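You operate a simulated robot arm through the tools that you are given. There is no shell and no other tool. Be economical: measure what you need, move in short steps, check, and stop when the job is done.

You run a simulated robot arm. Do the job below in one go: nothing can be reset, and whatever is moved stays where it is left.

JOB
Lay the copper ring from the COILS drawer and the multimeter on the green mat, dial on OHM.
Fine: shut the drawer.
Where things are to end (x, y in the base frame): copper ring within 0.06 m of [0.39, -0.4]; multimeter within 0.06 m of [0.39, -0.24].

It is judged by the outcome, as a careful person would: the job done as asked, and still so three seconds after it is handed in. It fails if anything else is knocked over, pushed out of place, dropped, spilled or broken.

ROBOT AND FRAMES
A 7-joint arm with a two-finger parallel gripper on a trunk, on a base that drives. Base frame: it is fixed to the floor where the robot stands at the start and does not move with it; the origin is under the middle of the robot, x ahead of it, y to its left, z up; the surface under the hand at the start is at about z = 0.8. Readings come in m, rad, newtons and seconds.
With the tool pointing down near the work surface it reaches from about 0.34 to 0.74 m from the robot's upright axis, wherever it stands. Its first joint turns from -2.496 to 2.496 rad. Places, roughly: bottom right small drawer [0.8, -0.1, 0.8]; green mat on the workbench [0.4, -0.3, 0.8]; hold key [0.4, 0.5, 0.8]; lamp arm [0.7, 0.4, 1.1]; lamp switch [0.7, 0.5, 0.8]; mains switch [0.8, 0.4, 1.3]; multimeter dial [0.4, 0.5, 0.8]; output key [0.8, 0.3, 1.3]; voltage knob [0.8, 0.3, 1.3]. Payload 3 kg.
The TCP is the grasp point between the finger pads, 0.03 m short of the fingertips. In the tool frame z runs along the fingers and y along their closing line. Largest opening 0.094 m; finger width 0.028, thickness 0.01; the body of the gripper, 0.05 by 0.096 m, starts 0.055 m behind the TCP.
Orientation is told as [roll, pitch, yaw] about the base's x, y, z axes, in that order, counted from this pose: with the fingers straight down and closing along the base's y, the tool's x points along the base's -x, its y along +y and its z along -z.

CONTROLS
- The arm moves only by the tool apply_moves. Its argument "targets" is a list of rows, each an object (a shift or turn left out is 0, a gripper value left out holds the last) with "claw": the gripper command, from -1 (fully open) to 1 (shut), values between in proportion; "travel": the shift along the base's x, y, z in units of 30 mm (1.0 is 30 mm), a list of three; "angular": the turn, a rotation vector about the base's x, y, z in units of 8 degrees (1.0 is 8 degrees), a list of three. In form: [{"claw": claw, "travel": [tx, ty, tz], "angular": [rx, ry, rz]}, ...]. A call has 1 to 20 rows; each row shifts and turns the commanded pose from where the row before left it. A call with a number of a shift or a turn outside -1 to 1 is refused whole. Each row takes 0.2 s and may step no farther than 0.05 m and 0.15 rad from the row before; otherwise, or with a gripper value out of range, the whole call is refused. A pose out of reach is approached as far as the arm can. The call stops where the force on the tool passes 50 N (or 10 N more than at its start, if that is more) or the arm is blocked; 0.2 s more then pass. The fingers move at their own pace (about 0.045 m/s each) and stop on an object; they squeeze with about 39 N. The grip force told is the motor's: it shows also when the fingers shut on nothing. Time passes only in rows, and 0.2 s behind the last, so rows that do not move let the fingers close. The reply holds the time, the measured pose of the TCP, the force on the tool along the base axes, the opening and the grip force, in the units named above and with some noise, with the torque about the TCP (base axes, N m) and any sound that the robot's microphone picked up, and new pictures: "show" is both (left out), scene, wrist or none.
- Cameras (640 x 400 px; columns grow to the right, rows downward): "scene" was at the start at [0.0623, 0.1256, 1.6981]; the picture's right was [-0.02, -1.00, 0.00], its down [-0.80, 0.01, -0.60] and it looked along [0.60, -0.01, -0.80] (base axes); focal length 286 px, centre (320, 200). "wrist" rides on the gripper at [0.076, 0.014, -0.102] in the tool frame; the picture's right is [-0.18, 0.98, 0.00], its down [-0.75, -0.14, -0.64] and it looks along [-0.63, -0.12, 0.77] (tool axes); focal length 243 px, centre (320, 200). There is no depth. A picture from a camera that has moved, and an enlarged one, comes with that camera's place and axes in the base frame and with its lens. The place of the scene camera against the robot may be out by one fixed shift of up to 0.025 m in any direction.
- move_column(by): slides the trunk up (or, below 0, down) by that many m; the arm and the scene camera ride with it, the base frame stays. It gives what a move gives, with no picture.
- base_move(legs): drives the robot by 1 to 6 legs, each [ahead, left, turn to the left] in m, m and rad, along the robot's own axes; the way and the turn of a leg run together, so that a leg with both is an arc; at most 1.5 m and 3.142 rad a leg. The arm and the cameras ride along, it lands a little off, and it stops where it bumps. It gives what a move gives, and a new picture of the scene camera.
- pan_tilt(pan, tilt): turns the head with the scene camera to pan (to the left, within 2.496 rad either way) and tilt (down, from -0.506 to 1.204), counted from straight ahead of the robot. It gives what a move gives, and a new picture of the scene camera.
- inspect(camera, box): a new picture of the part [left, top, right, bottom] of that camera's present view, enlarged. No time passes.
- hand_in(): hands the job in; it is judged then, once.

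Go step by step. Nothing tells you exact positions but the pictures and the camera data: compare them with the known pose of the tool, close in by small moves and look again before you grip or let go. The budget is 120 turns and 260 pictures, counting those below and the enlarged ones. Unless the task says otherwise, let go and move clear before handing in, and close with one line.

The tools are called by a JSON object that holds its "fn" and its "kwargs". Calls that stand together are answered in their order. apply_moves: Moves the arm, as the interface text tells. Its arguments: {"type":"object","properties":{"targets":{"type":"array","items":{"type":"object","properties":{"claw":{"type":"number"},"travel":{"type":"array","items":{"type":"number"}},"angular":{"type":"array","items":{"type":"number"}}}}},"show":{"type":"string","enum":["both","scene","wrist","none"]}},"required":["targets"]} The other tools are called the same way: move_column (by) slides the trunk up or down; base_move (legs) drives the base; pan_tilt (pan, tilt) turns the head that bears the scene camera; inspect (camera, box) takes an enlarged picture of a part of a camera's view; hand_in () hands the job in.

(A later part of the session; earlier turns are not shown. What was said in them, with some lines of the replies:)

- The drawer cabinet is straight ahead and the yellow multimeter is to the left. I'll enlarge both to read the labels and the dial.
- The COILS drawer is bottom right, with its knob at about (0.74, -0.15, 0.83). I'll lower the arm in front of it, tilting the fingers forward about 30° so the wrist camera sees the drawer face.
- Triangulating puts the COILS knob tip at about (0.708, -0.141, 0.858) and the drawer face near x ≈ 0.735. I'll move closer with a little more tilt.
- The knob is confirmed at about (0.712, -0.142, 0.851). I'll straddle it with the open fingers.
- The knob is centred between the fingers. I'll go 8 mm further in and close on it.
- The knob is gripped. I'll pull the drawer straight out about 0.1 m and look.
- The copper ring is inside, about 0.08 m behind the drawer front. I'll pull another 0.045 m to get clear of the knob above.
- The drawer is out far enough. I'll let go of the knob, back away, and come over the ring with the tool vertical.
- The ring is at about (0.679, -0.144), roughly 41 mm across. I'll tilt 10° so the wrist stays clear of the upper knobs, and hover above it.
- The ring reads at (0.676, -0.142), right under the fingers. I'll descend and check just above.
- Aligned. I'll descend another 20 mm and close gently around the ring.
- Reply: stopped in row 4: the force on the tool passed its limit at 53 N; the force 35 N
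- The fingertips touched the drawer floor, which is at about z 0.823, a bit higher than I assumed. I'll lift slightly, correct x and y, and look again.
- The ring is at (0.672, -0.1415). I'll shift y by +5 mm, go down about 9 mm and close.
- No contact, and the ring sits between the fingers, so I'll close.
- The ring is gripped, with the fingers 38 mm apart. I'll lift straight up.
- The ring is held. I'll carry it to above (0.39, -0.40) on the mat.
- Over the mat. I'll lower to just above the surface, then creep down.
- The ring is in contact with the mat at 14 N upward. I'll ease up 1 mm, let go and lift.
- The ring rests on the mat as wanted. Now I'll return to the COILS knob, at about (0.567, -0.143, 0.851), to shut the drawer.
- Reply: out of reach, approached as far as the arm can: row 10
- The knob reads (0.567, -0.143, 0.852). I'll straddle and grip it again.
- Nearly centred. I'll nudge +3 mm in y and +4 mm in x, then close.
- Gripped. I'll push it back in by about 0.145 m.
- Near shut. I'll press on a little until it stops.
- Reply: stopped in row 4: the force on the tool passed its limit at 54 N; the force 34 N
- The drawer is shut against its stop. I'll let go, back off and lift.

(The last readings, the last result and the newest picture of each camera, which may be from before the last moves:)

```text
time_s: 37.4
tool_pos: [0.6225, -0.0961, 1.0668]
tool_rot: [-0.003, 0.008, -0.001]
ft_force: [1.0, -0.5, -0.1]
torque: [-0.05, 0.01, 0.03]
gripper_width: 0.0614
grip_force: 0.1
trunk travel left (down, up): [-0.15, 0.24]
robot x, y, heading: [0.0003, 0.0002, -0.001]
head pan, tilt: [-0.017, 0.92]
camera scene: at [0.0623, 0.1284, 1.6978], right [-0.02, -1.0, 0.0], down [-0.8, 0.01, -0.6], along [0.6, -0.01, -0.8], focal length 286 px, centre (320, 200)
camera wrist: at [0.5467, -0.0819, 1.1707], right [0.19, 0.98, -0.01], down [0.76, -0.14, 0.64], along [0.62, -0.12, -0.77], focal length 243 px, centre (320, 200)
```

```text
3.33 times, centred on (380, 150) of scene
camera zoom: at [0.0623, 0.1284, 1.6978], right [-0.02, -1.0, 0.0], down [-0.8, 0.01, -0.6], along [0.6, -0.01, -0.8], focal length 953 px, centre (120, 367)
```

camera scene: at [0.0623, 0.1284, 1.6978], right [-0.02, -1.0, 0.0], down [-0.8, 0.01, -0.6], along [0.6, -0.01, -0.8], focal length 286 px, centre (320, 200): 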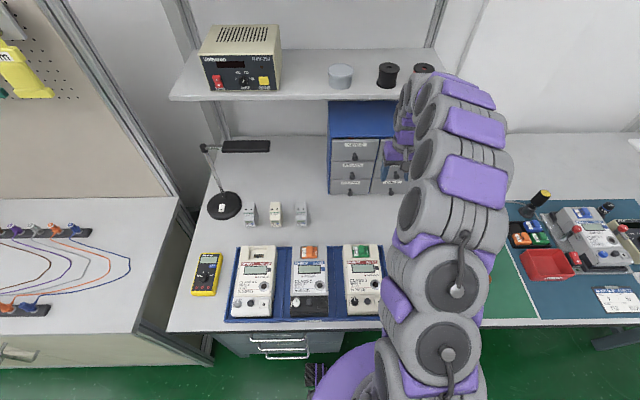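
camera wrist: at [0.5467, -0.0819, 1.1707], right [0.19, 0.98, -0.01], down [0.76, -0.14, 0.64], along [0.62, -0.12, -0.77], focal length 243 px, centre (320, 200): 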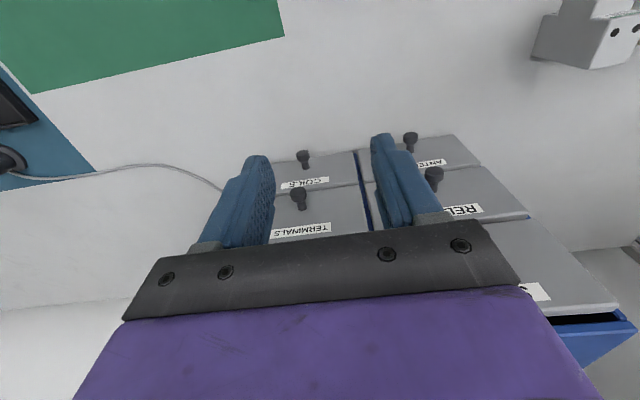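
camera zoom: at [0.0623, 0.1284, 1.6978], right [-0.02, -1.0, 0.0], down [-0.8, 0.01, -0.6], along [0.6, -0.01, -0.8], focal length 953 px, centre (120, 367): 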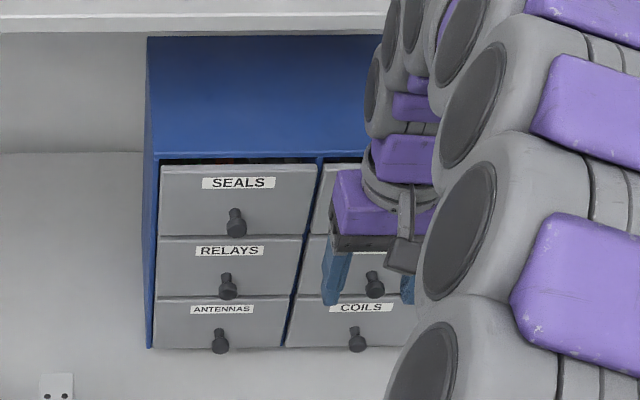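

The COILS drawer is shut. Next, the multimeter near (0.41, 0.49), with its long axis along x and its width along y, so I'll fly over to it.

{"fn": "apply_moves", "kwargs": {"targets": [{"claw": -1, "travel": [-0.5, 0.85, 0]}, {"travel": [-0.5, 0.85, 0]}, {"travel": [-0.5, 0.85, 0]}, {"travel": [-0.4, 0.9, 0]}, {"travel": [-0.4, 0.9, 0]}, {"travel": [-0.4, 0.9, 0]}, {"travel": [-0.4, 0.9, 0]}, {"travel": [-0.4, 0.9, 0]}, {"travel": [-0.4, 0.9, 0]}, {"travel": [-0.4, 0.9, 0]}, {"travel": [-0.4, 0.9, 0]}, {"travel": [-0.4, 0.9, 0]}, {"travel": [-0.4, 0.9, 0]}, {"travel": [-0.4, 0.9, 0]}, {"travel": [-0.4, 0.9, 0]}, {"travel": [-0.3, 0.9, 0]}, {"travel": [-0.3, 0.9, 0]}, {"travel": [-0.3, 0.9, 0]}, {"travel": [-0.3, 0.9, 0]}, {"travel": [0, 0.9, 0]}]}}

```text
time_s: 41.5
tool_pos: [0.3955, 0.4385, 1.0682]
tool_rot: [-0.006, 0.007, -0.004]
ft_force: [0.3, 0.1, 0.9]
torque: [-0.01, -0.01, -0.02]
gripper_width: 0.0938
grip_force: 0.1
trunk travel left (down, up): [-0.15, 0.24]
robot x, y, heading: [-0.0037, 0.0006, -0.001]
head pan, tilt: [-0.017, 0.92]
camera scene: at [0.0614, 0.1328, 1.6975], right [-0.02, -1.0, 0.0], down [-0.8, 0.01, -0.6], along [0.6, -0.01, -0.8], focal length 286 px, centre (320, 200)
camera wrist: at [0.3201, 0.4529, 1.1719], right [0.19, 0.98, -0.01], down [0.76, -0.14, 0.64], along [0.62, -0.12, -0.77], focal length 243 px, centre (320, 200)
```

scene: 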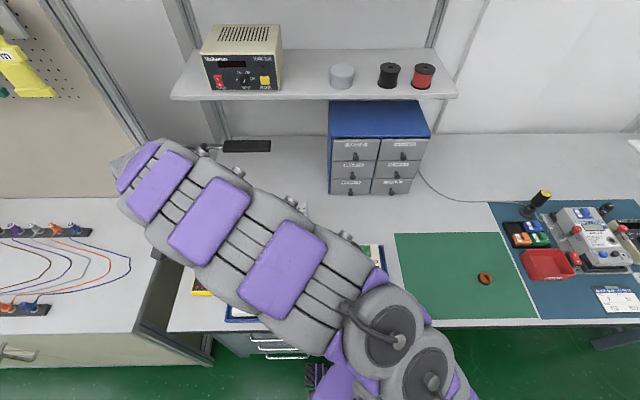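
wrist: 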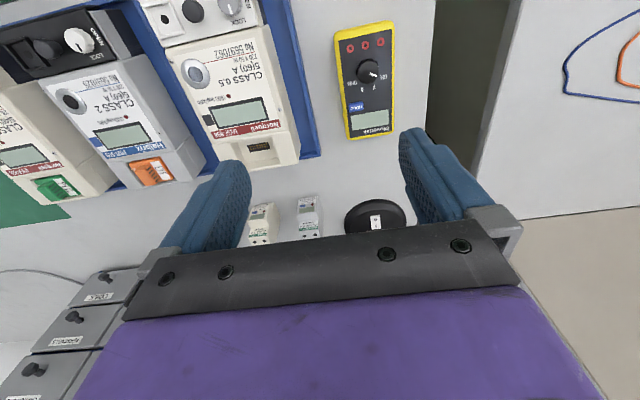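

The ring is visible resting on the mat. The multimeter is about (0.419, 0.497), 0.14 × 0.068 m and aligned with x. I'll lower above it and look.

{"fn": "apply_moves", "kwargs": {"targets": [{"travel": [0.3, 0.9, -0.5]}, {"travel": [0.3, 0.9, -0.8]}, {"travel": [0.2, 0.15, -0.9]}, {"travel": [0, 0, -0.9]}, {"travel": [0, 0, -0.8]}, {}], "show": "wrist"}}

```text
time_s: 43.0
tool_pos: [0.4212, 0.4967, 0.9523]
tool_rot: [-0.004, 0.009, -0.001]
ft_force: [-0.8, 0.0, 0.0]
torque: [-0.04, 0.02, -0.03]
gripper_width: 0.0941
grip_force: 0.0
trunk travel left (down, up): [-0.15, 0.24]
robot x, y, heading: [0.0023, -0.0026, 0.0]
head pan, tilt: [-0.017, 0.92]
camera wrist: at [0.3456, 0.5111, 1.0551], right [0.19, 0.98, -0.01], down [0.76, -0.14, 0.64], along [0.62, -0.12, -0.77], focal length 243 px, centre (320, 200)
```

wrist: 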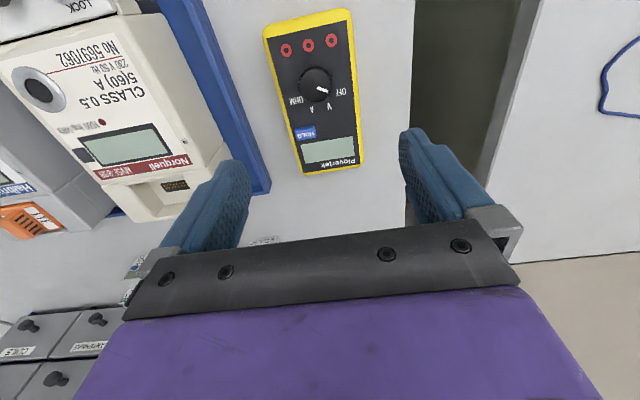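

Centred, with clearance on both sides of the fingers. I'll descend to grip height.

{"fn": "apply_moves", "kwargs": {"targets": [{"travel": [0, 0, -0.9]}, {"travel": [0, 0, -0.9]}, {"travel": [0, 0, -0.9]}, {"travel": [0, 0, -0.6]}, {}], "show": "wrist"}}

```text
time_s: 44.1
tool_pos: [0.4212, 0.4972, 0.8529]
tool_rot: [-0.003, 0.007, -0.003]
ft_force: [-0.1, 0.0, -0.3]
torque: [-0.01, 0.0, 0.01]
gripper_width: 0.0942
grip_force: 0.1
trunk travel left (down, up): [-0.15, 0.24]
robot x, y, heading: [-0.0006, 0.0017, 0.002]
head pan, tilt: [-0.017, 0.92]
camera wrist: at [0.345, 0.5115, 0.9559], right [0.19, 0.98, -0.01], down [0.76, -0.14, 0.64], along [0.63, -0.12, -0.77], focal length 243 px, centre (320, 200)
```

wrist: 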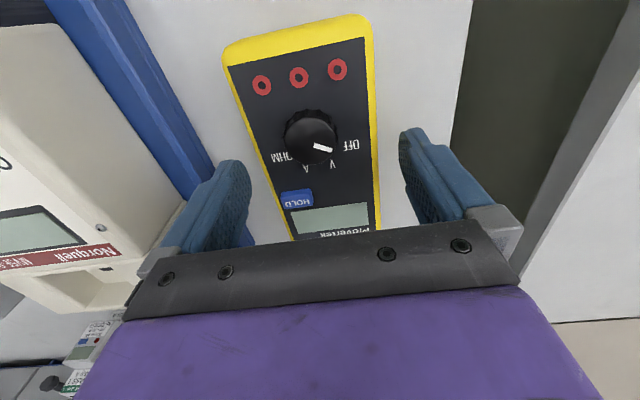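

Good alignment. I'll go 12 mm lower and close on the sides.

{"fn": "apply_moves", "kwargs": {"targets": [{"travel": [0, 0, -0.4]}, {}, {"claw": 0}, {"claw": 0.5}, {"claw": 0.5}, {"claw": 0.5}], "show": "wrist"}}

```text
time_s: 45.5
tool_pos: [0.42, 0.4962, 0.8406]
tool_rot: [-0.004, 0.006, -0.002]
ft_force: [0.6, 0.1, 0.3]
torque: [-0.09, 0.01, 0.03]
gripper_width: 0.0716
grip_force: 39.3
trunk travel left (down, up): [-0.15, 0.24]
robot x, y, heading: [-0.0001, -0.0019, 0.005]
head pan, tilt: [-0.017, 0.92]
camera wrist: at [0.3449, 0.5109, 0.944], right [0.19, 0.98, -0.01], down [0.76, -0.14, 0.64], along [0.62, -0.12, -0.77], focal length 243 px, centre (320, 200)
```

wrist: 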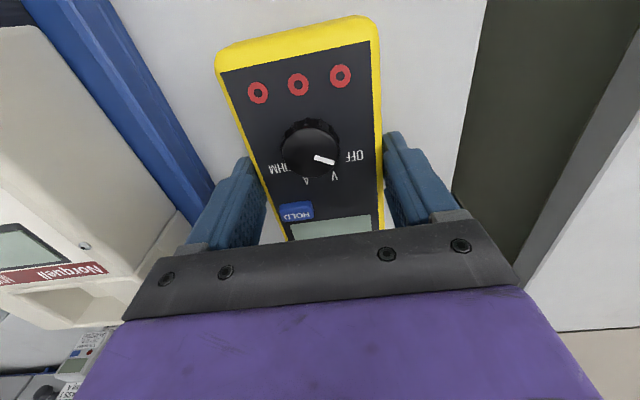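

Gripped at 72 mm. I'll lift straight up well above the meters' height.

{"fn": "apply_moves", "kwargs": {"targets": [{"travel": [0, 0, 0.4]}, {"travel": [0, 0, 0.8]}, {"travel": [0, 0, 0.9]}, {"travel": [0, 0, 0.9]}, {"travel": [0, 0, 0.9]}, {"travel": [0, 0, 0.9]}, {"travel": [0, 0, 0.9]}, {"travel": [0, 0, 0.5]}, {}], "show": "wrist"}}

```text
time_s: 47.5
tool_pos: [0.4207, 0.4961, 1.0254]
tool_rot: [-0.003, 0.009, -0.002]
ft_force: [0.7, -0.9, -2.9]
torque: [-0.03, -0.01, 0.01]
gripper_width: 0.0715
grip_force: 39.3
trunk travel left (down, up): [-0.15, 0.24]
robot x, y, heading: [0.0019, 0.0008, -0.001]
head pan, tilt: [-0.017, 0.92]
camera wrist: at [0.3452, 0.5111, 1.1294], right [0.19, 0.98, -0.01], down [0.76, -0.14, 0.64], along [0.62, -0.12, -0.77], focal length 243 px, centre (320, 200)
```

wrist: 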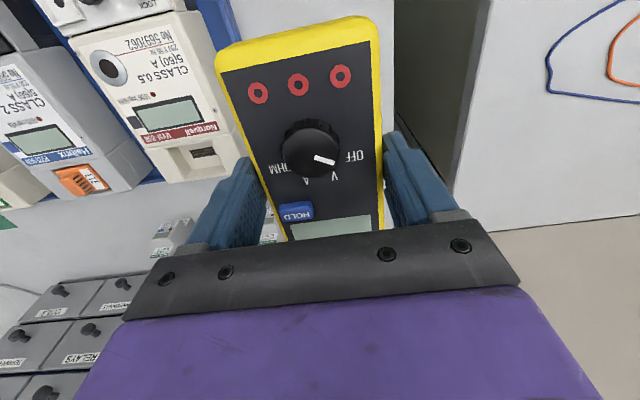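

Held level. I'll carry it across at z ≈ 1.02, bowing out to x ≈ 0.5, towards (0.39, -0.24).

{"fn": "apply_moves", "kwargs": {"targets": [{"travel": [0.3, -0.9, 0]}, {"travel": [0.3, -0.9, 0]}, {"travel": [0.3, -0.9, 0]}, {"travel": [0.3, -0.9, 0]}, {"travel": [0.3, -0.9, 0]}, {"travel": [0.3, -0.9, 0]}, {"travel": [0.3, -0.9, 0]}, {"travel": [0.3, -0.9, 0]}, {"travel": [0, -0.9, 0]}, {"travel": [0, -0.9, 0]}, {"travel": [0, -0.9, 0]}, {"travel": [0, -0.9, 0]}, {"travel": [0, -0.9, 0]}, {"travel": [0, -0.9, 0]}, {"travel": [0, -0.9, 0]}, {"travel": [0, -0.9, 0]}, {"travel": [0, -0.9, 0]}, {"travel": [0, -0.9, 0]}], "show": "none"}}

```text
time_s: 51.4
tool_pos: [0.4928, 0.0095, 1.0249]
tool_rot: [-0.001, 0.008, -0.002]
ft_force: [1.0, -0.7, -2.6]
torque: [0.05, 0.01, 0.01]
gripper_width: 0.0712
grip_force: 38.8
trunk travel left (down, up): [-0.15, 0.24]
robot x, y, heading: [-0.0012, -0.0007, 0.001]
head pan, tilt: [-0.017, 0.92]
```

{"fn": "apply_moves", "kwargs": {"targets": [{"travel": [-0.34, -0.83, 0]}, {"travel": [-0.34, -0.83, 0]}, {"travel": [-0.34, -0.83, 0]}, {"travel": [-0.34, -0.83, 0]}, {"travel": [-0.34, -0.83, 0]}, {"travel": [-0.34, -0.83, 0]}, {"travel": [-0.34, -0.83, 0]}, {"travel": [-0.34, -0.83, 0]}, {"travel": [-0.34, -0.83, 0]}, {"travel": [-0.34, -0.83, 0]}, {"travel": [0, 0, -0.9]}, {"travel": [0, 0, -0.9]}, {"travel": [0, 0, -0.9]}, {}]}}

```text
time_s: 54.4
tool_pos: [0.3903, -0.2389, 0.9455]
tool_rot: [-0.001, 0.007, -0.002]
ft_force: [-0.8, 0.3, -3.5]
torque: [0.0, -0.02, -0.01]
gripper_width: 0.0714
grip_force: 38.8
trunk travel left (down, up): [-0.15, 0.24]
robot x, y, heading: [-0.0018, -0.0007, 0.001]
head pan, tilt: [-0.017, 0.92]
camera scene: at [0.0612, 0.1233, 1.6983], right [-0.02, -1.0, 0.0], down [-0.8, 0.01, -0.6], along [0.6, -0.01, -0.8], focal length 286 px, centre (320, 200)
camera wrist: at [0.3149, -0.2247, 1.0491], right [0.19, 0.98, 0.0], down [0.76, -0.14, 0.64], along [0.62, -0.12, -0.77], focal length 243 px, centre (320, 200)
```

scene: 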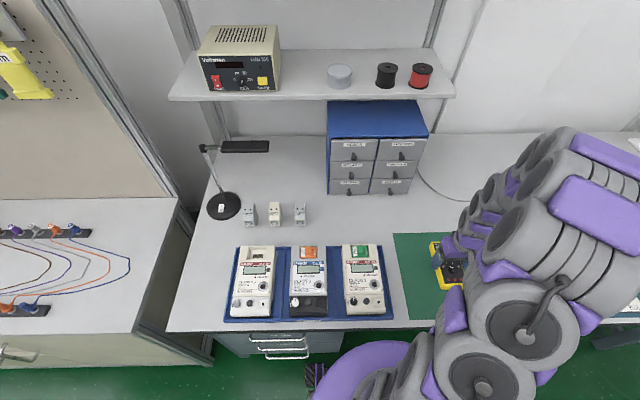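
wrist: 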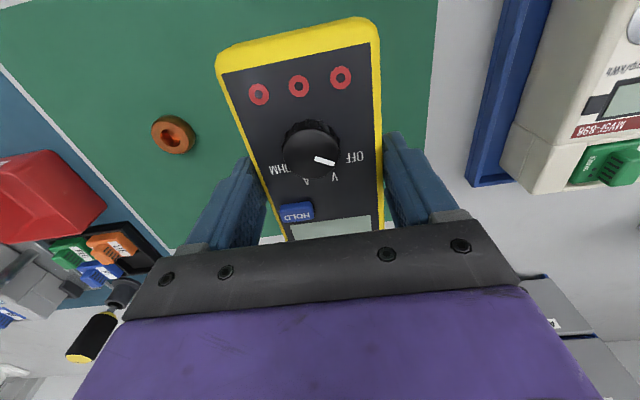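

Over the target. I'll lower to the mat, creeping the last bit.

{"fn": "apply_moves", "kwargs": {"targets": [{"travel": [0, 0, -0.9]}, {"travel": [0, 0, -0.9]}, {"travel": [0, 0, -0.8]}, {"travel": [0, 0, -0.5]}, {"travel": [0, 0, -0.1]}, {}], "show": "none"}}

{"fn": "apply_moves", "kwargs": {"targets": [{"travel": [0, 0, -0.1]}, {}], "show": "none"}}

```text
time_s: 55.8
tool_pos: [0.39, -0.2405, 0.8488]
tool_rot: [-0.001, 0.008, -0.004]
ft_force: [0.6, 0.8, -3.6]
torque: [0.02, 0.01, -0.01]
gripper_width: 0.0715
grip_force: 39.1
trunk travel left (down, up): [-0.15, 0.24]
robot x, y, heading: [-0.0028, -0.0014, 0.0]
head pan, tilt: [-0.017, 0.92]
```

```text
time_s: 56.4
tool_pos: [0.3891, -0.2416, 0.8461]
tool_rot: [-0.003, 0.009, -0.001]
ft_force: [0.1, 0.3, -3.9]
torque: [0.03, 0.05, 0.01]
gripper_width: 0.0715
grip_force: 38.8
trunk travel left (down, up): [-0.15, 0.24]
robot x, y, heading: [-0.0062, -0.0001, -0.001]
head pan, tilt: [-0.017, 0.92]
```

{"fn": "apply_moves", "kwargs": {"targets": [{"travel": [0, 0, -0.1]}, {}], "show": "none"}}

{"fn": "apply_moves", "kwargs": {"targets": [{"travel": [0, 0, -0.05]}, {}], "show": "none"}}

```text
time_s: 57.0
tool_pos: [0.3913, -0.2414, 0.8429]
tool_rot: [-0.003, 0.006, -0.002]
ft_force: [-0.2, -1.2, -3.5]
torque: [-0.02, 0.01, 0.0]
gripper_width: 0.0715
grip_force: 39.0
trunk travel left (down, up): [-0.15, 0.24]
robot x, y, heading: [-0.0017, -0.0034, -0.001]
head pan, tilt: [-0.017, 0.92]
```

```text
time_s: 57.5
tool_pos: [0.3896, -0.2414, 0.841]
tool_rot: [-0.003, 0.008, -0.001]
ft_force: [0.0, 0.2, -2.6]
torque: [0.0, 0.02, 0.02]
gripper_width: 0.0715
grip_force: 39.3
trunk travel left (down, up): [-0.15, 0.24]
robot x, y, heading: [-0.0037, 0.001, 0.002]
head pan, tilt: [-0.017, 0.92]
```

{"fn": "apply_moves", "kwargs": {"targets": [{"travel": [0, 0, -0.04]}, {}], "show": "none"}}

```text
time_s: 58.1
tool_pos: [0.3891, -0.2408, 0.8399]
tool_rot: [-0.001, 0.008, -0.003]
ft_force: [1.3, -0.4, -2.8]
torque: [-0.01, 0.02, -0.04]
gripper_width: 0.0715
grip_force: 38.7
trunk travel left (down, up): [-0.15, 0.24]
robot x, y, heading: [0.0026, -0.0007, -0.004]
head pan, tilt: [-0.017, 0.92]
```

{"fn": "apply_moves", "kwargs": {"targets": [{"travel": [0, 0, -0.05]}, {}], "show": "none"}}

```text
time_s: 58.8
tool_pos: [0.3894, -0.2416, 0.8409]
tool_rot: [-0.002, 0.006, -0.003]
ft_force: [0.7, -0.4, 22.4]
torque: [0.91, 0.59, 0.04]
gripper_width: 0.0716
grip_force: 39.0
trunk travel left (down, up): [-0.15, 0.24]
robot x, y, heading: [0.0008, 0.0012, -0.002]
head pan, tilt: [-0.017, 0.92]
```

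It is firmly on the mat. I'll ease up slightly, open and rise to look at the dial.

{"fn": "apply_moves", "kwargs": {"targets": [{"travel": [0, 0, 0.05], "claw": 0}, {"claw": -1}, {"claw": -1}, {"claw": -1}, {"travel": [0, 0, 0.8]}, {"travel": [-0.5, 0, 0.9]}, {"travel": [-0.5, 0, 0.9]}, {}], "show": "wrist"}}

```text
time_s: 60.5
tool_pos: [0.3613, -0.241, 0.9185]
tool_rot: [-0.002, 0.009, -0.003]
ft_force: [-0.1, 0.1, -0.9]
torque: [-0.05, 0.01, -0.01]
gripper_width: 0.0942
grip_force: 0.0
trunk travel left (down, up): [-0.15, 0.24]
robot x, y, heading: [-0.001, -0.0026, 0.003]
head pan, tilt: [-0.017, 0.92]
camera wrist: at [0.2857, -0.2272, 1.022], right [0.19, 0.98, 0.0], down [0.76, -0.14, 0.64], along [0.62, -0.12, -0.77], focal length 243 px, centre (320, 200)
```

wrist: 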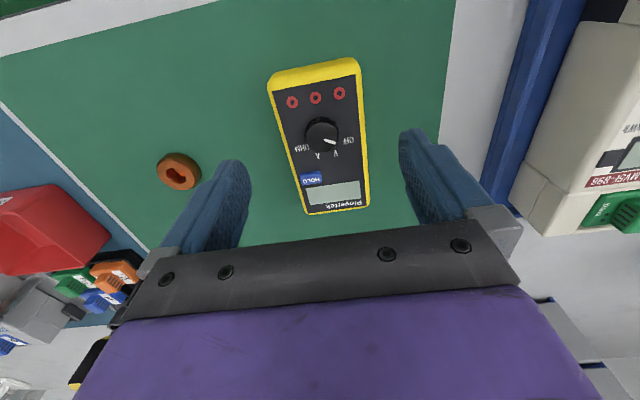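

{"fn": "inspect", "kwargs": {"camera": "wrist", "box": [260, 50, 380, 220]}}

```text
2.35 times, centred on (320, 135) of wrist
camera zoom: at [0.2857, -0.2272, 1.022], right [0.19, 0.98, 0.0], down [0.76, -0.14, 0.64], along [0.62, -0.12, -0.77], focal length 571 px, centre (320, 353)
```

zoom: 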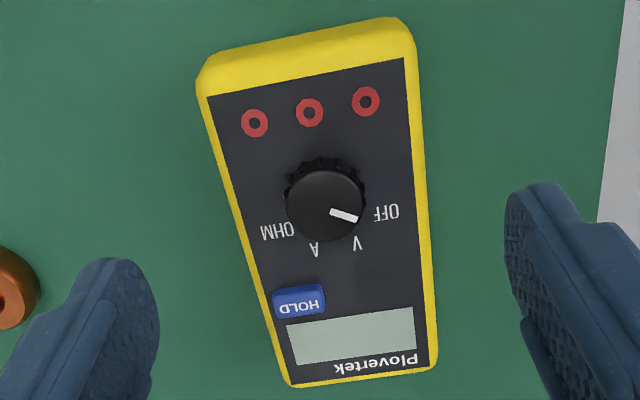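

The dial is at about (0.361, -0.241), pointing at OFF, and OHM is about 110–120° clockwise as seen from above. I'll come over it with a narrow opening.

{"fn": "apply_moves", "kwargs": {"targets": [{"claw": -0.1, "travel": [0, 0, -0.2]}, {"travel": [0, 0, -0.3]}, {}, {}], "show": "wrist"}}

```text
time_s: 61.5
tool_pos: [0.3613, -0.2408, 0.9049]
tool_rot: [-0.003, 0.009, -0.002]
ft_force: [-0.1, 0.1, 0.6]
torque: [-0.03, 0.01, -0.01]
gripper_width: 0.0519
grip_force: 0.1
trunk travel left (down, up): [-0.15, 0.24]
robot x, y, heading: [0.0024, 0.0006, -0.001]
head pan, tilt: [-0.017, 0.92]
camera wrist: at [0.2845, -0.227, 1.0073], right [0.19, 0.98, 0.0], down [0.76, -0.14, 0.64], along [0.62, -0.12, -0.77], focal length 243 px, centre (320, 200)
```

wrist: 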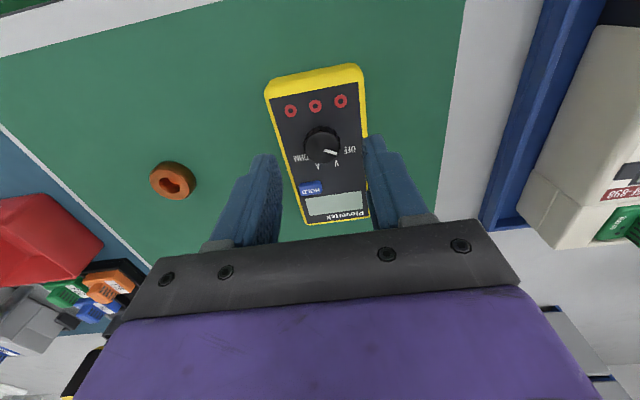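

{"fn": "apply_moves", "kwargs": {"targets": [{"travel": [0, 0.02, -0.4]}, {"travel": [0, 0, -0.35]}, {}], "show": "wrist"}}

{"fn": "inspect", "kwargs": {"camera": "wrist", "box": [220, 80, 420, 220]}}

```text
time_s: 62.4
tool_pos: [0.36, -0.2407, 0.8814]
tool_rot: [0.0, 0.011, -0.002]
ft_force: [1.0, 0.0, 0.2]
torque: [0.03, 0.02, -0.03]
gripper_width: 0.0517
grip_force: 0.1
trunk travel left (down, up): [-0.15, 0.24]
robot x, y, heading: [-0.0009, 0.003, -0.003]
head pan, tilt: [-0.017, 0.92]
camera wrist: at [0.2842, -0.2261, 0.985], right [0.19, 0.98, 0.0], down [0.76, -0.14, 0.64], along [0.62, -0.12, -0.77], focal length 243 px, centre (320, 200)
```

wrist: 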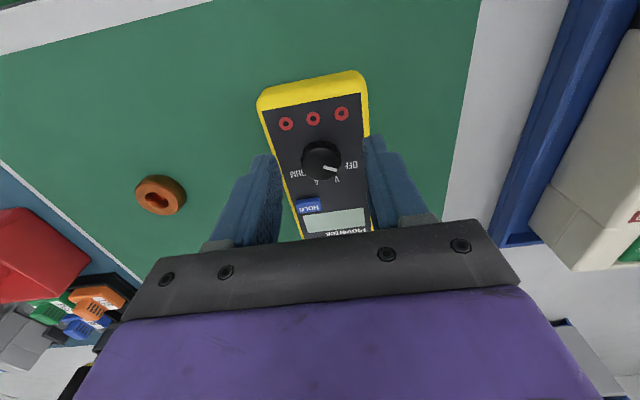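

```text
2.86 times, centred on (320, 150) of wrist
camera zoom: at [0.2842, -0.2261, 0.985], right [0.19, 0.98, 0.0], down [0.76, -0.14, 0.64], along [0.62, -0.12, -0.77], focal length 693 px, centre (320, 343)
```

zoom: 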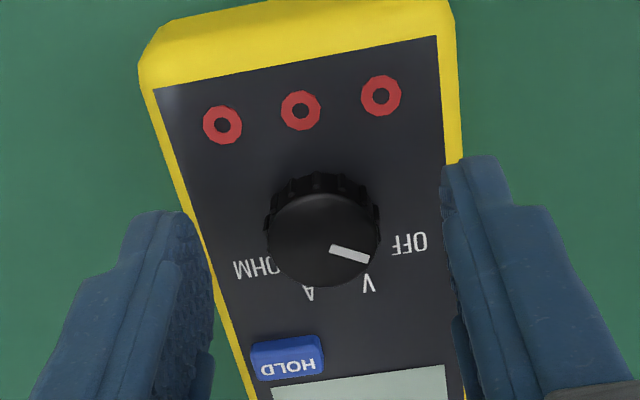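

Aligned on the dial. I'll lower 8 mm and check the force before closing.

{"fn": "apply_moves", "kwargs": {"targets": [{"travel": [0, 0, -0.15]}, {"travel": [0, 0, -0.12]}, {}], "show": "none"}}

{"fn": "inspect", "kwargs": {"camera": "wrist", "box": [220, 80, 420, 220]}}

```text
time_s: 63.1
tool_pos: [0.3605, -0.2394, 0.8723]
tool_rot: [-0.001, 0.01, -0.002]
ft_force: [-0.2, 0.1, 0.4]
torque: [0.0, 0.05, -0.03]
gripper_width: 0.0518
grip_force: 0.1
trunk travel left (down, up): [-0.15, 0.24]
robot x, y, heading: [-0.0025, 0.0006, -0.0]
head pan, tilt: [-0.017, 0.92]
```

```text
2.86 times, centred on (320, 150) of wrist
camera zoom: at [0.2844, -0.2257, 0.9771], right [0.19, 0.98, 0.0], down [0.76, -0.14, 0.64], along [0.62, -0.12, -0.77], focal length 693 px, centre (320, 343)
```

zoom: 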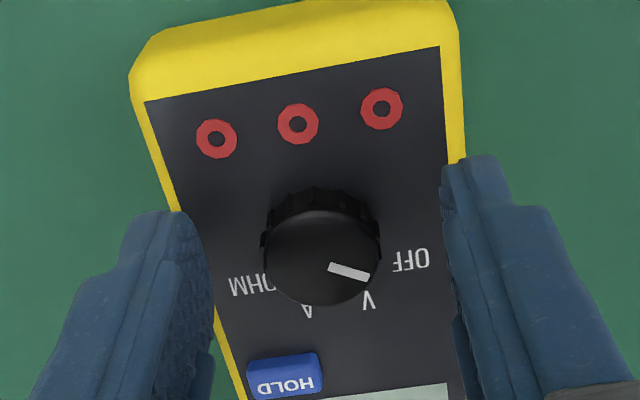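

Combining views puts the dial top lower, at about z 0.843, and its centre at x ≈ 0.368. I'll correct x by +7 mm and lower 6 mm more.

{"fn": "apply_moves", "kwargs": {"targets": [{"travel": [0.25, -0.03, 0]}, {"travel": [0, 0, -0.18]}, {}], "show": "none"}}

{"fn": "inspect", "kwargs": {"camera": "wrist", "box": [220, 80, 420, 220]}}

```text
time_s: 64.0
tool_pos: [0.366, -0.2416, 0.8683]
tool_rot: [-0.002, 0.008, -0.002]
ft_force: [-0.6, 0.8, -0.1]
torque: [-0.01, 0.01, 0.06]
gripper_width: 0.0516
grip_force: 0.0
trunk travel left (down, up): [-0.15, 0.24]
robot x, y, heading: [-0.0, -0.0012, -0.0]
head pan, tilt: [-0.017, 0.92]
```

```text
2.86 times, centred on (320, 150) of wrist
camera zoom: at [0.2908, -0.2268, 0.9719], right [0.19, 0.98, 0.0], down [0.76, -0.14, 0.64], along [0.62, -0.12, -0.77], focal length 693 px, centre (320, 343)
```

zoom: 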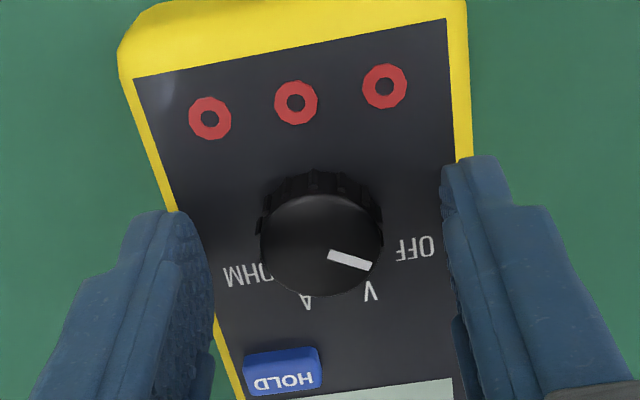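

{"fn": "apply_moves", "kwargs": {"targets": [{"travel": [0.05, 0, -0.1]}, {"travel": [0, 0, -0.07]}, {}], "show": "none"}}

{"fn": "inspect", "kwargs": {"camera": "wrist", "box": [220, 80, 420, 220]}}

```text
time_s: 64.8
tool_pos: [0.3689, -0.2403, 0.863]
tool_rot: [-0.001, 0.01, -0.002]
ft_force: [0.5, 0.8, 0.4]
torque: [-0.01, 0.0, -0.04]
gripper_width: 0.0517
grip_force: 0.0
trunk travel left (down, up): [-0.15, 0.24]
robot x, y, heading: [-0.002, 0.0023, -0.003]
head pan, tilt: [-0.017, 0.92]
```

```text
2.86 times, centred on (320, 150) of wrist
camera zoom: at [0.2923, -0.2269, 0.9662], right [0.19, 0.98, 0.0], down [0.76, -0.14, 0.64], along [0.62, -0.12, -0.77], focal length 693 px, centre (320, 343)
```

zoom: 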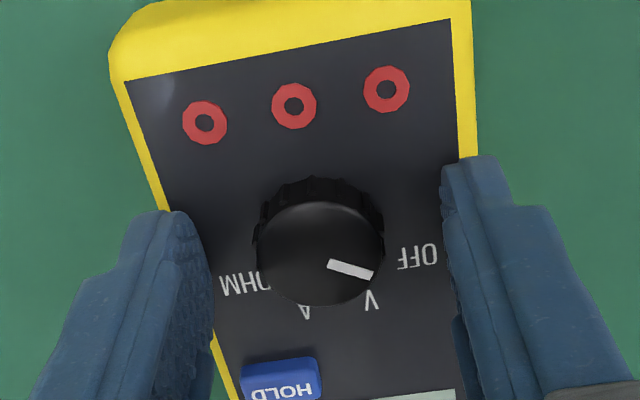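

No contact yet, and the dial is between the pads. I'll close on it gently.

{"fn": "apply_moves", "kwargs": {"targets": [{"claw": 0.3}, {"claw": 0.6}, {"claw": 0.6}, {"claw": 0.6}], "show": "none"}}

{"fn": "inspect", "kwargs": {"camera": "wrist", "box": [220, 80, 420, 220]}}

```text
time_s: 65.8
tool_pos: [0.3669, -0.2408, 0.8626]
tool_rot: [-0.001, 0.009, 0.0]
ft_force: [0.5, -0.3, 1.4]
torque: [0.05, 0.03, -0.05]
gripper_width: 0.025
grip_force: 39.3
trunk travel left (down, up): [-0.15, 0.24]
robot x, y, heading: [-0.0026, 0.0004, 0.001]
head pan, tilt: [-0.017, 0.92]
```

```text
2.86 times, centred on (320, 150) of wrist
camera zoom: at [0.2923, -0.227, 0.9662], right [0.19, 0.98, 0.0], down [0.76, -0.14, 0.64], along [0.62, -0.12, -0.77], focal length 693 px, centre (320, 343)
```

zoom: 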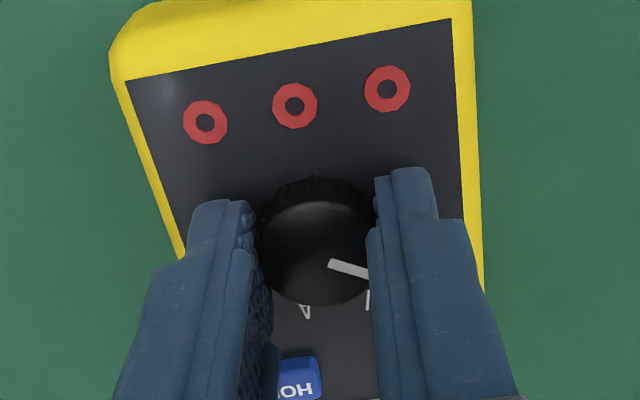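

Gripped at 25 mm. I'll turn clockwise as seen from above (negative z) by 56°.

{"fn": "apply_moves", "kwargs": {"targets": [{"angular": [0, 0, -1]}, {"angular": [0, 0, -1]}, {"angular": [0, 0, -1]}, {"angular": [0, 0, -1]}, {"angular": [0, 0, -1]}, {"angular": [0, 0, -1]}, {"angular": [0, 0, -1]}, {}], "show": "wrist"}}

```text
time_s: 67.5
tool_pos: [0.3701, -0.2408, 0.8627]
tool_rot: [-0.004, 0.009, -0.98]
ft_force: [-0.6, 0.3, 0.0]
torque: [0.01, 0.08, 0.03]
gripper_width: 0.0248
grip_force: 39.3
trunk travel left (down, up): [-0.15, 0.24]
robot x, y, heading: [-0.0003, -0.0007, 0.001]
head pan, tilt: [-0.017, 0.92]
camera wrist: at [0.339, -0.1712, 0.9665], right [0.92, 0.39, -0.01], down [0.31, -0.71, 0.64], along [0.25, -0.59, -0.77], focal length 243 px, centre (320, 200)
```

wrist: 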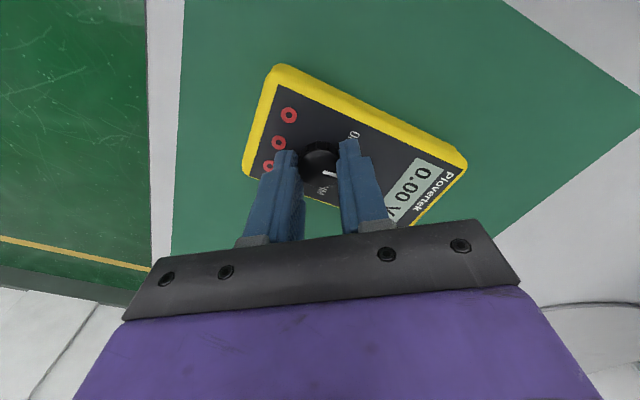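

The display reads "0.00 V", so the dial turned. I'll open, rotate back, regrip, and turn on towards OHM.

{"fn": "apply_moves", "kwargs": {"targets": [{"claw": 0.2}, {"claw": -0.1}, {"claw": -0.1}, {"angular": [0, 0, 1]}, {"angular": [0, 0, 1]}, {"angular": [0, 0, 1]}, {"angular": [0, 0, 1]}, {"angular": [0, 0, 1]}, {"angular": [0, 0, 1]}, {"angular": [0, 0, 1]}, {}], "show": "wrist"}}

{"fn": "inspect", "kwargs": {"camera": "wrist", "box": [220, 80, 420, 220]}}

```text
time_s: 70.0
tool_pos: [0.3678, -0.241, 0.8629]
tool_rot: [-0.001, 0.007, 0.0]
ft_force: [-0.3, -0.4, 0.0]
torque: [-0.02, 0.02, 0.01]
gripper_width: 0.0517
grip_force: 0.1
trunk travel left (down, up): [-0.15, 0.24]
robot x, y, heading: [-0.0014, -0.0015, -0.002]
head pan, tilt: [-0.017, 0.92]
camera wrist: at [0.2931, -0.2271, 0.9666], right [0.18, 0.98, 0.0], down [0.76, -0.14, 0.64], along [0.62, -0.12, -0.77], focal length 243 px, centre (320, 200)
```

wrist: 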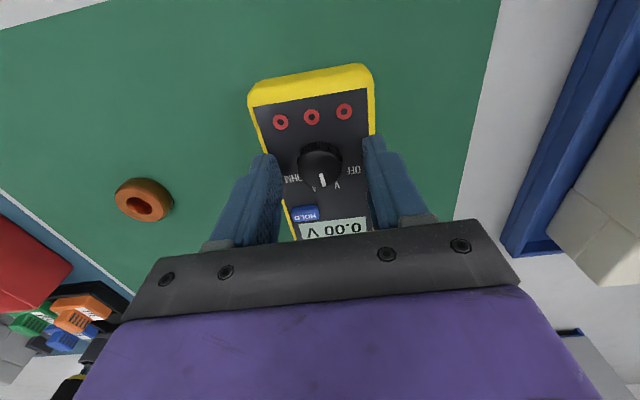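

```text
2.86 times, centred on (320, 150) of wrist
camera zoom: at [0.2931, -0.2271, 0.9666], right [0.18, 0.98, 0.0], down [0.76, -0.14, 0.64], along [0.62, -0.12, -0.77], focal length 693 px, centre (320, 343)
```

zoom: 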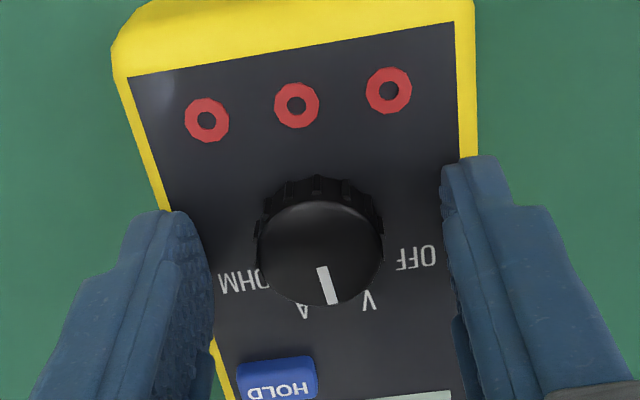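

The meter hasn't moved and the dial pointer is midway between V and A. I'll regrip and turn another 57°.

{"fn": "apply_moves", "kwargs": {"targets": [{"claw": 0.3}, {"claw": 0.6}, {"claw": 0.6}, {"claw": 0.6}, {"angular": [0, 0, -1]}, {"angular": [0, 0, -1]}, {"angular": [0, 0, -1]}, {"angular": [0, 0, -1]}, {"angular": [0, 0, -1]}, {"angular": [0, 0, -1]}, {"angular": [0, 0, -1]}, {"angular": [0, 0, -0.2]}, {}], "show": "wrist"}}

{"fn": "apply_moves", "kwargs": {"targets": [{"claw": 0.2}, {"claw": -0.1}, {"claw": -0.1}, {"angular": [0, 0, 1]}, {"angular": [0, 0, 1]}, {"angular": [0, 0, 1]}, {"angular": [0, 0, 1]}, {"angular": [0, 0, 1]}, {"angular": [0, 0, 1]}, {"angular": [0, 0, 1]}, {"angular": [0, 0, 0.2]}, {}], "show": "wrist"}}

{"fn": "inspect", "kwargs": {"camera": "wrist", "box": [220, 110, 420, 250]}}

```text
time_s: 72.8
tool_pos: [0.3687, -0.2412, 0.8629]
tool_rot: [-0.002, 0.006, -1.01]
ft_force: [-2.0, -6.0, 17.6]
torque: [0.05, -0.1, -0.01]
gripper_width: 0.025
grip_force: 38.6
trunk travel left (down, up): [-0.15, 0.24]
robot x, y, heading: [0.0017, -0.002, -0.005]
head pan, tilt: [-0.017, 0.92]
camera wrist: at [0.3406, -0.17, 0.9665], right [0.93, 0.37, 0.0], down [0.29, -0.72, 0.64], along [0.23, -0.59, -0.77], focal length 243 px, centre (320, 200)
```

wrist: 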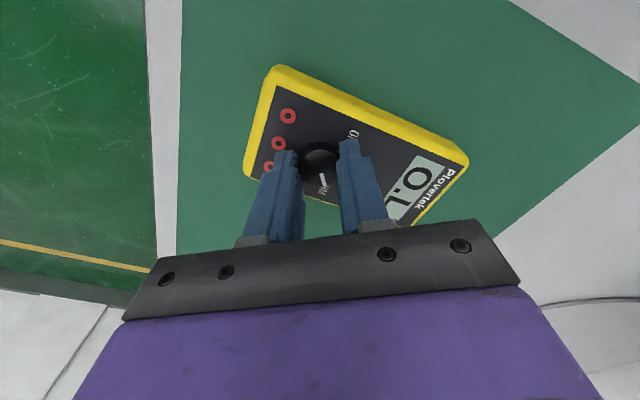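

```text
time_s: 75.3
tool_pos: [0.3689, -0.2417, 0.8628]
tool_rot: [-0.001, 0.008, -0.001]
ft_force: [0.1, 0.6, 0.5]
torque: [0.01, 0.0, 0.0]
gripper_width: 0.0517
grip_force: 0.0
trunk travel left (down, up): [-0.15, 0.24]
robot x, y, heading: [0.0005, 0.0015, 0.004]
head pan, tilt: [-0.017, 0.92]
camera wrist: at [0.2936, -0.2271, 0.9666], right [0.18, 0.98, 0.0], down [0.76, -0.14, 0.64], along [0.62, -0.12, -0.77], focal length 243 px, centre (320, 200)
```

wrist: 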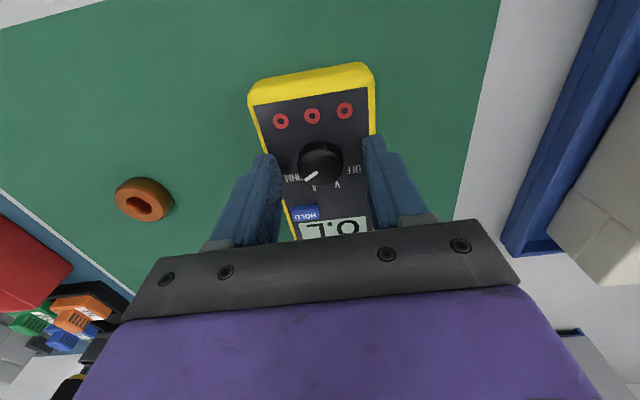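

```text
2.86 times, centred on (320, 180) of wrist
camera zoom: at [0.2936, -0.2271, 0.9666], right [0.18, 0.98, 0.0], down [0.76, -0.14, 0.64], along [0.62, -0.12, -0.77], focal length 693 px, centre (320, 257)
```

zoom: 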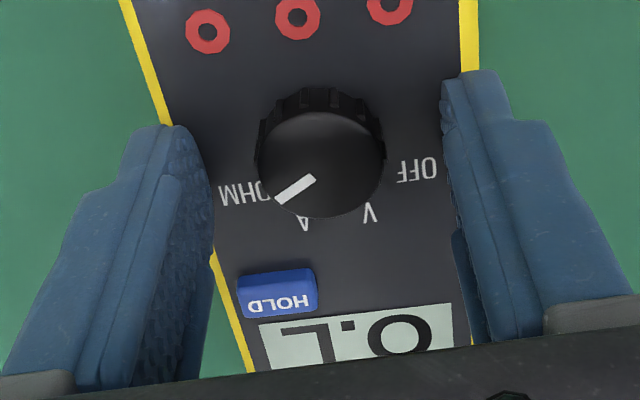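

The display reads "O.L" and the pointer mirrors OFF, so the dial is on OHM. I'll lift straight up and clear, then check the whole scene.

{"fn": "apply_moves", "kwargs": {"targets": [{"travel": [0, 0, 0.7]}, {"travel": [0, 0, 0.9]}, {"travel": [0, 0, 0.9]}, {"travel": [0, 0, 0.9]}, {"travel": [0, 0, 0.9]}, {"travel": [0.7, 0.7, 0.9]}, {"travel": [0.7, 0.9, 0.5]}, {"travel": [0.7, 0.9, 0]}, {"travel": [0.5, 0.9, 0]}, {"travel": [0.5, 0.9, 0]}, {"travel": [0.5, 0.9, 0]}, {"travel": [0.3, 0.9, 0]}, {"travel": [0.2, 0.9, 0]}, {"travel": [0, 0.9, 0]}, {"travel": [0, 0.9, 0]}, {}]}}

{"fn": "inspect", "kwargs": {"camera": "scene", "box": [320, 90, 560, 330]}}

```text
time_s: 78.8
tool_pos: [0.4905, 0.0248, 1.034]
tool_rot: [-0.003, 0.009, -0.002]
ft_force: [0.4, -0.7, 0.7]
torque: [-0.02, -0.01, -0.02]
gripper_width: 0.0516
grip_force: 0.1
trunk travel left (down, up): [-0.15, 0.24]
robot x, y, heading: [0.0015, 0.001, 0.002]
head pan, tilt: [-0.017, 0.92]
camera scene: at [0.0615, 0.1278, 1.6979], right [-0.02, -1.0, 0.0], down [-0.8, 0.01, -0.6], along [0.6, -0.01, -0.8], focal length 286 px, centre (320, 200)
camera wrist: at [0.4154, 0.0393, 1.138], right [0.19, 0.98, -0.01], down [0.76, -0.14, 0.64], along [0.62, -0.12, -0.77], focal length 243 px, centre (320, 200)
```

scene: 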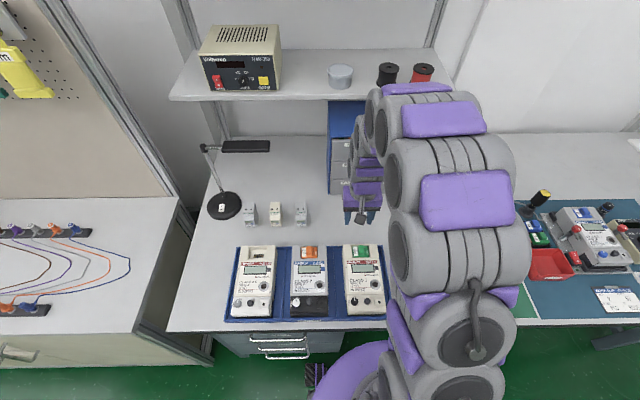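
wrist: 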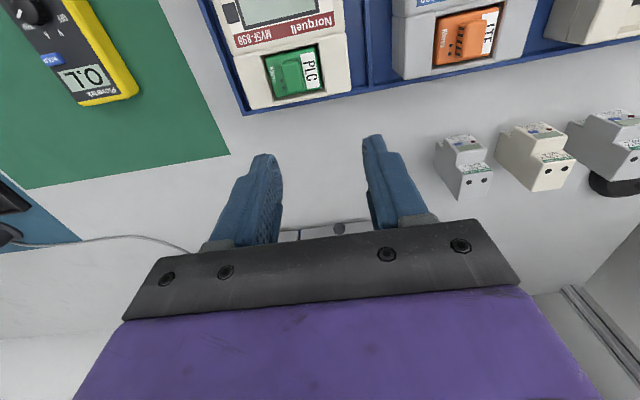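

```text
1.67 times, centred on (440, 210) of scene
camera zoom: at [0.0615, 0.1278, 1.6979], right [-0.02, -1.0, 0.0], down [-0.8, 0.01, -0.6], along [0.6, -0.01, -0.8], focal length 476 px, centre (120, 183)
```

zoom: 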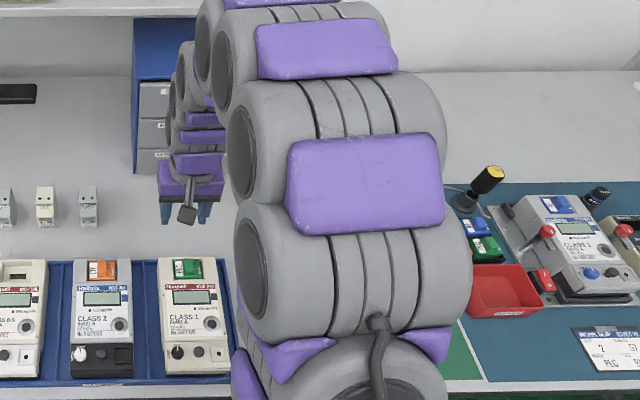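

The ring (about 0.393, -0.396) and the multimeter (about 0.389, -0.241, reading O.L) are on the mat, the drawer is shut, and the arm is clear. I'm handing in.

{"fn": "hand_in", "kwargs": {}}

```text
The job is handed in.
```

The copper ring and the multimeter are on the green mat, both within about 1 cm of their targets. The dial is on OHM, the COILS drawer is shut, and I saw nothing else out of place.
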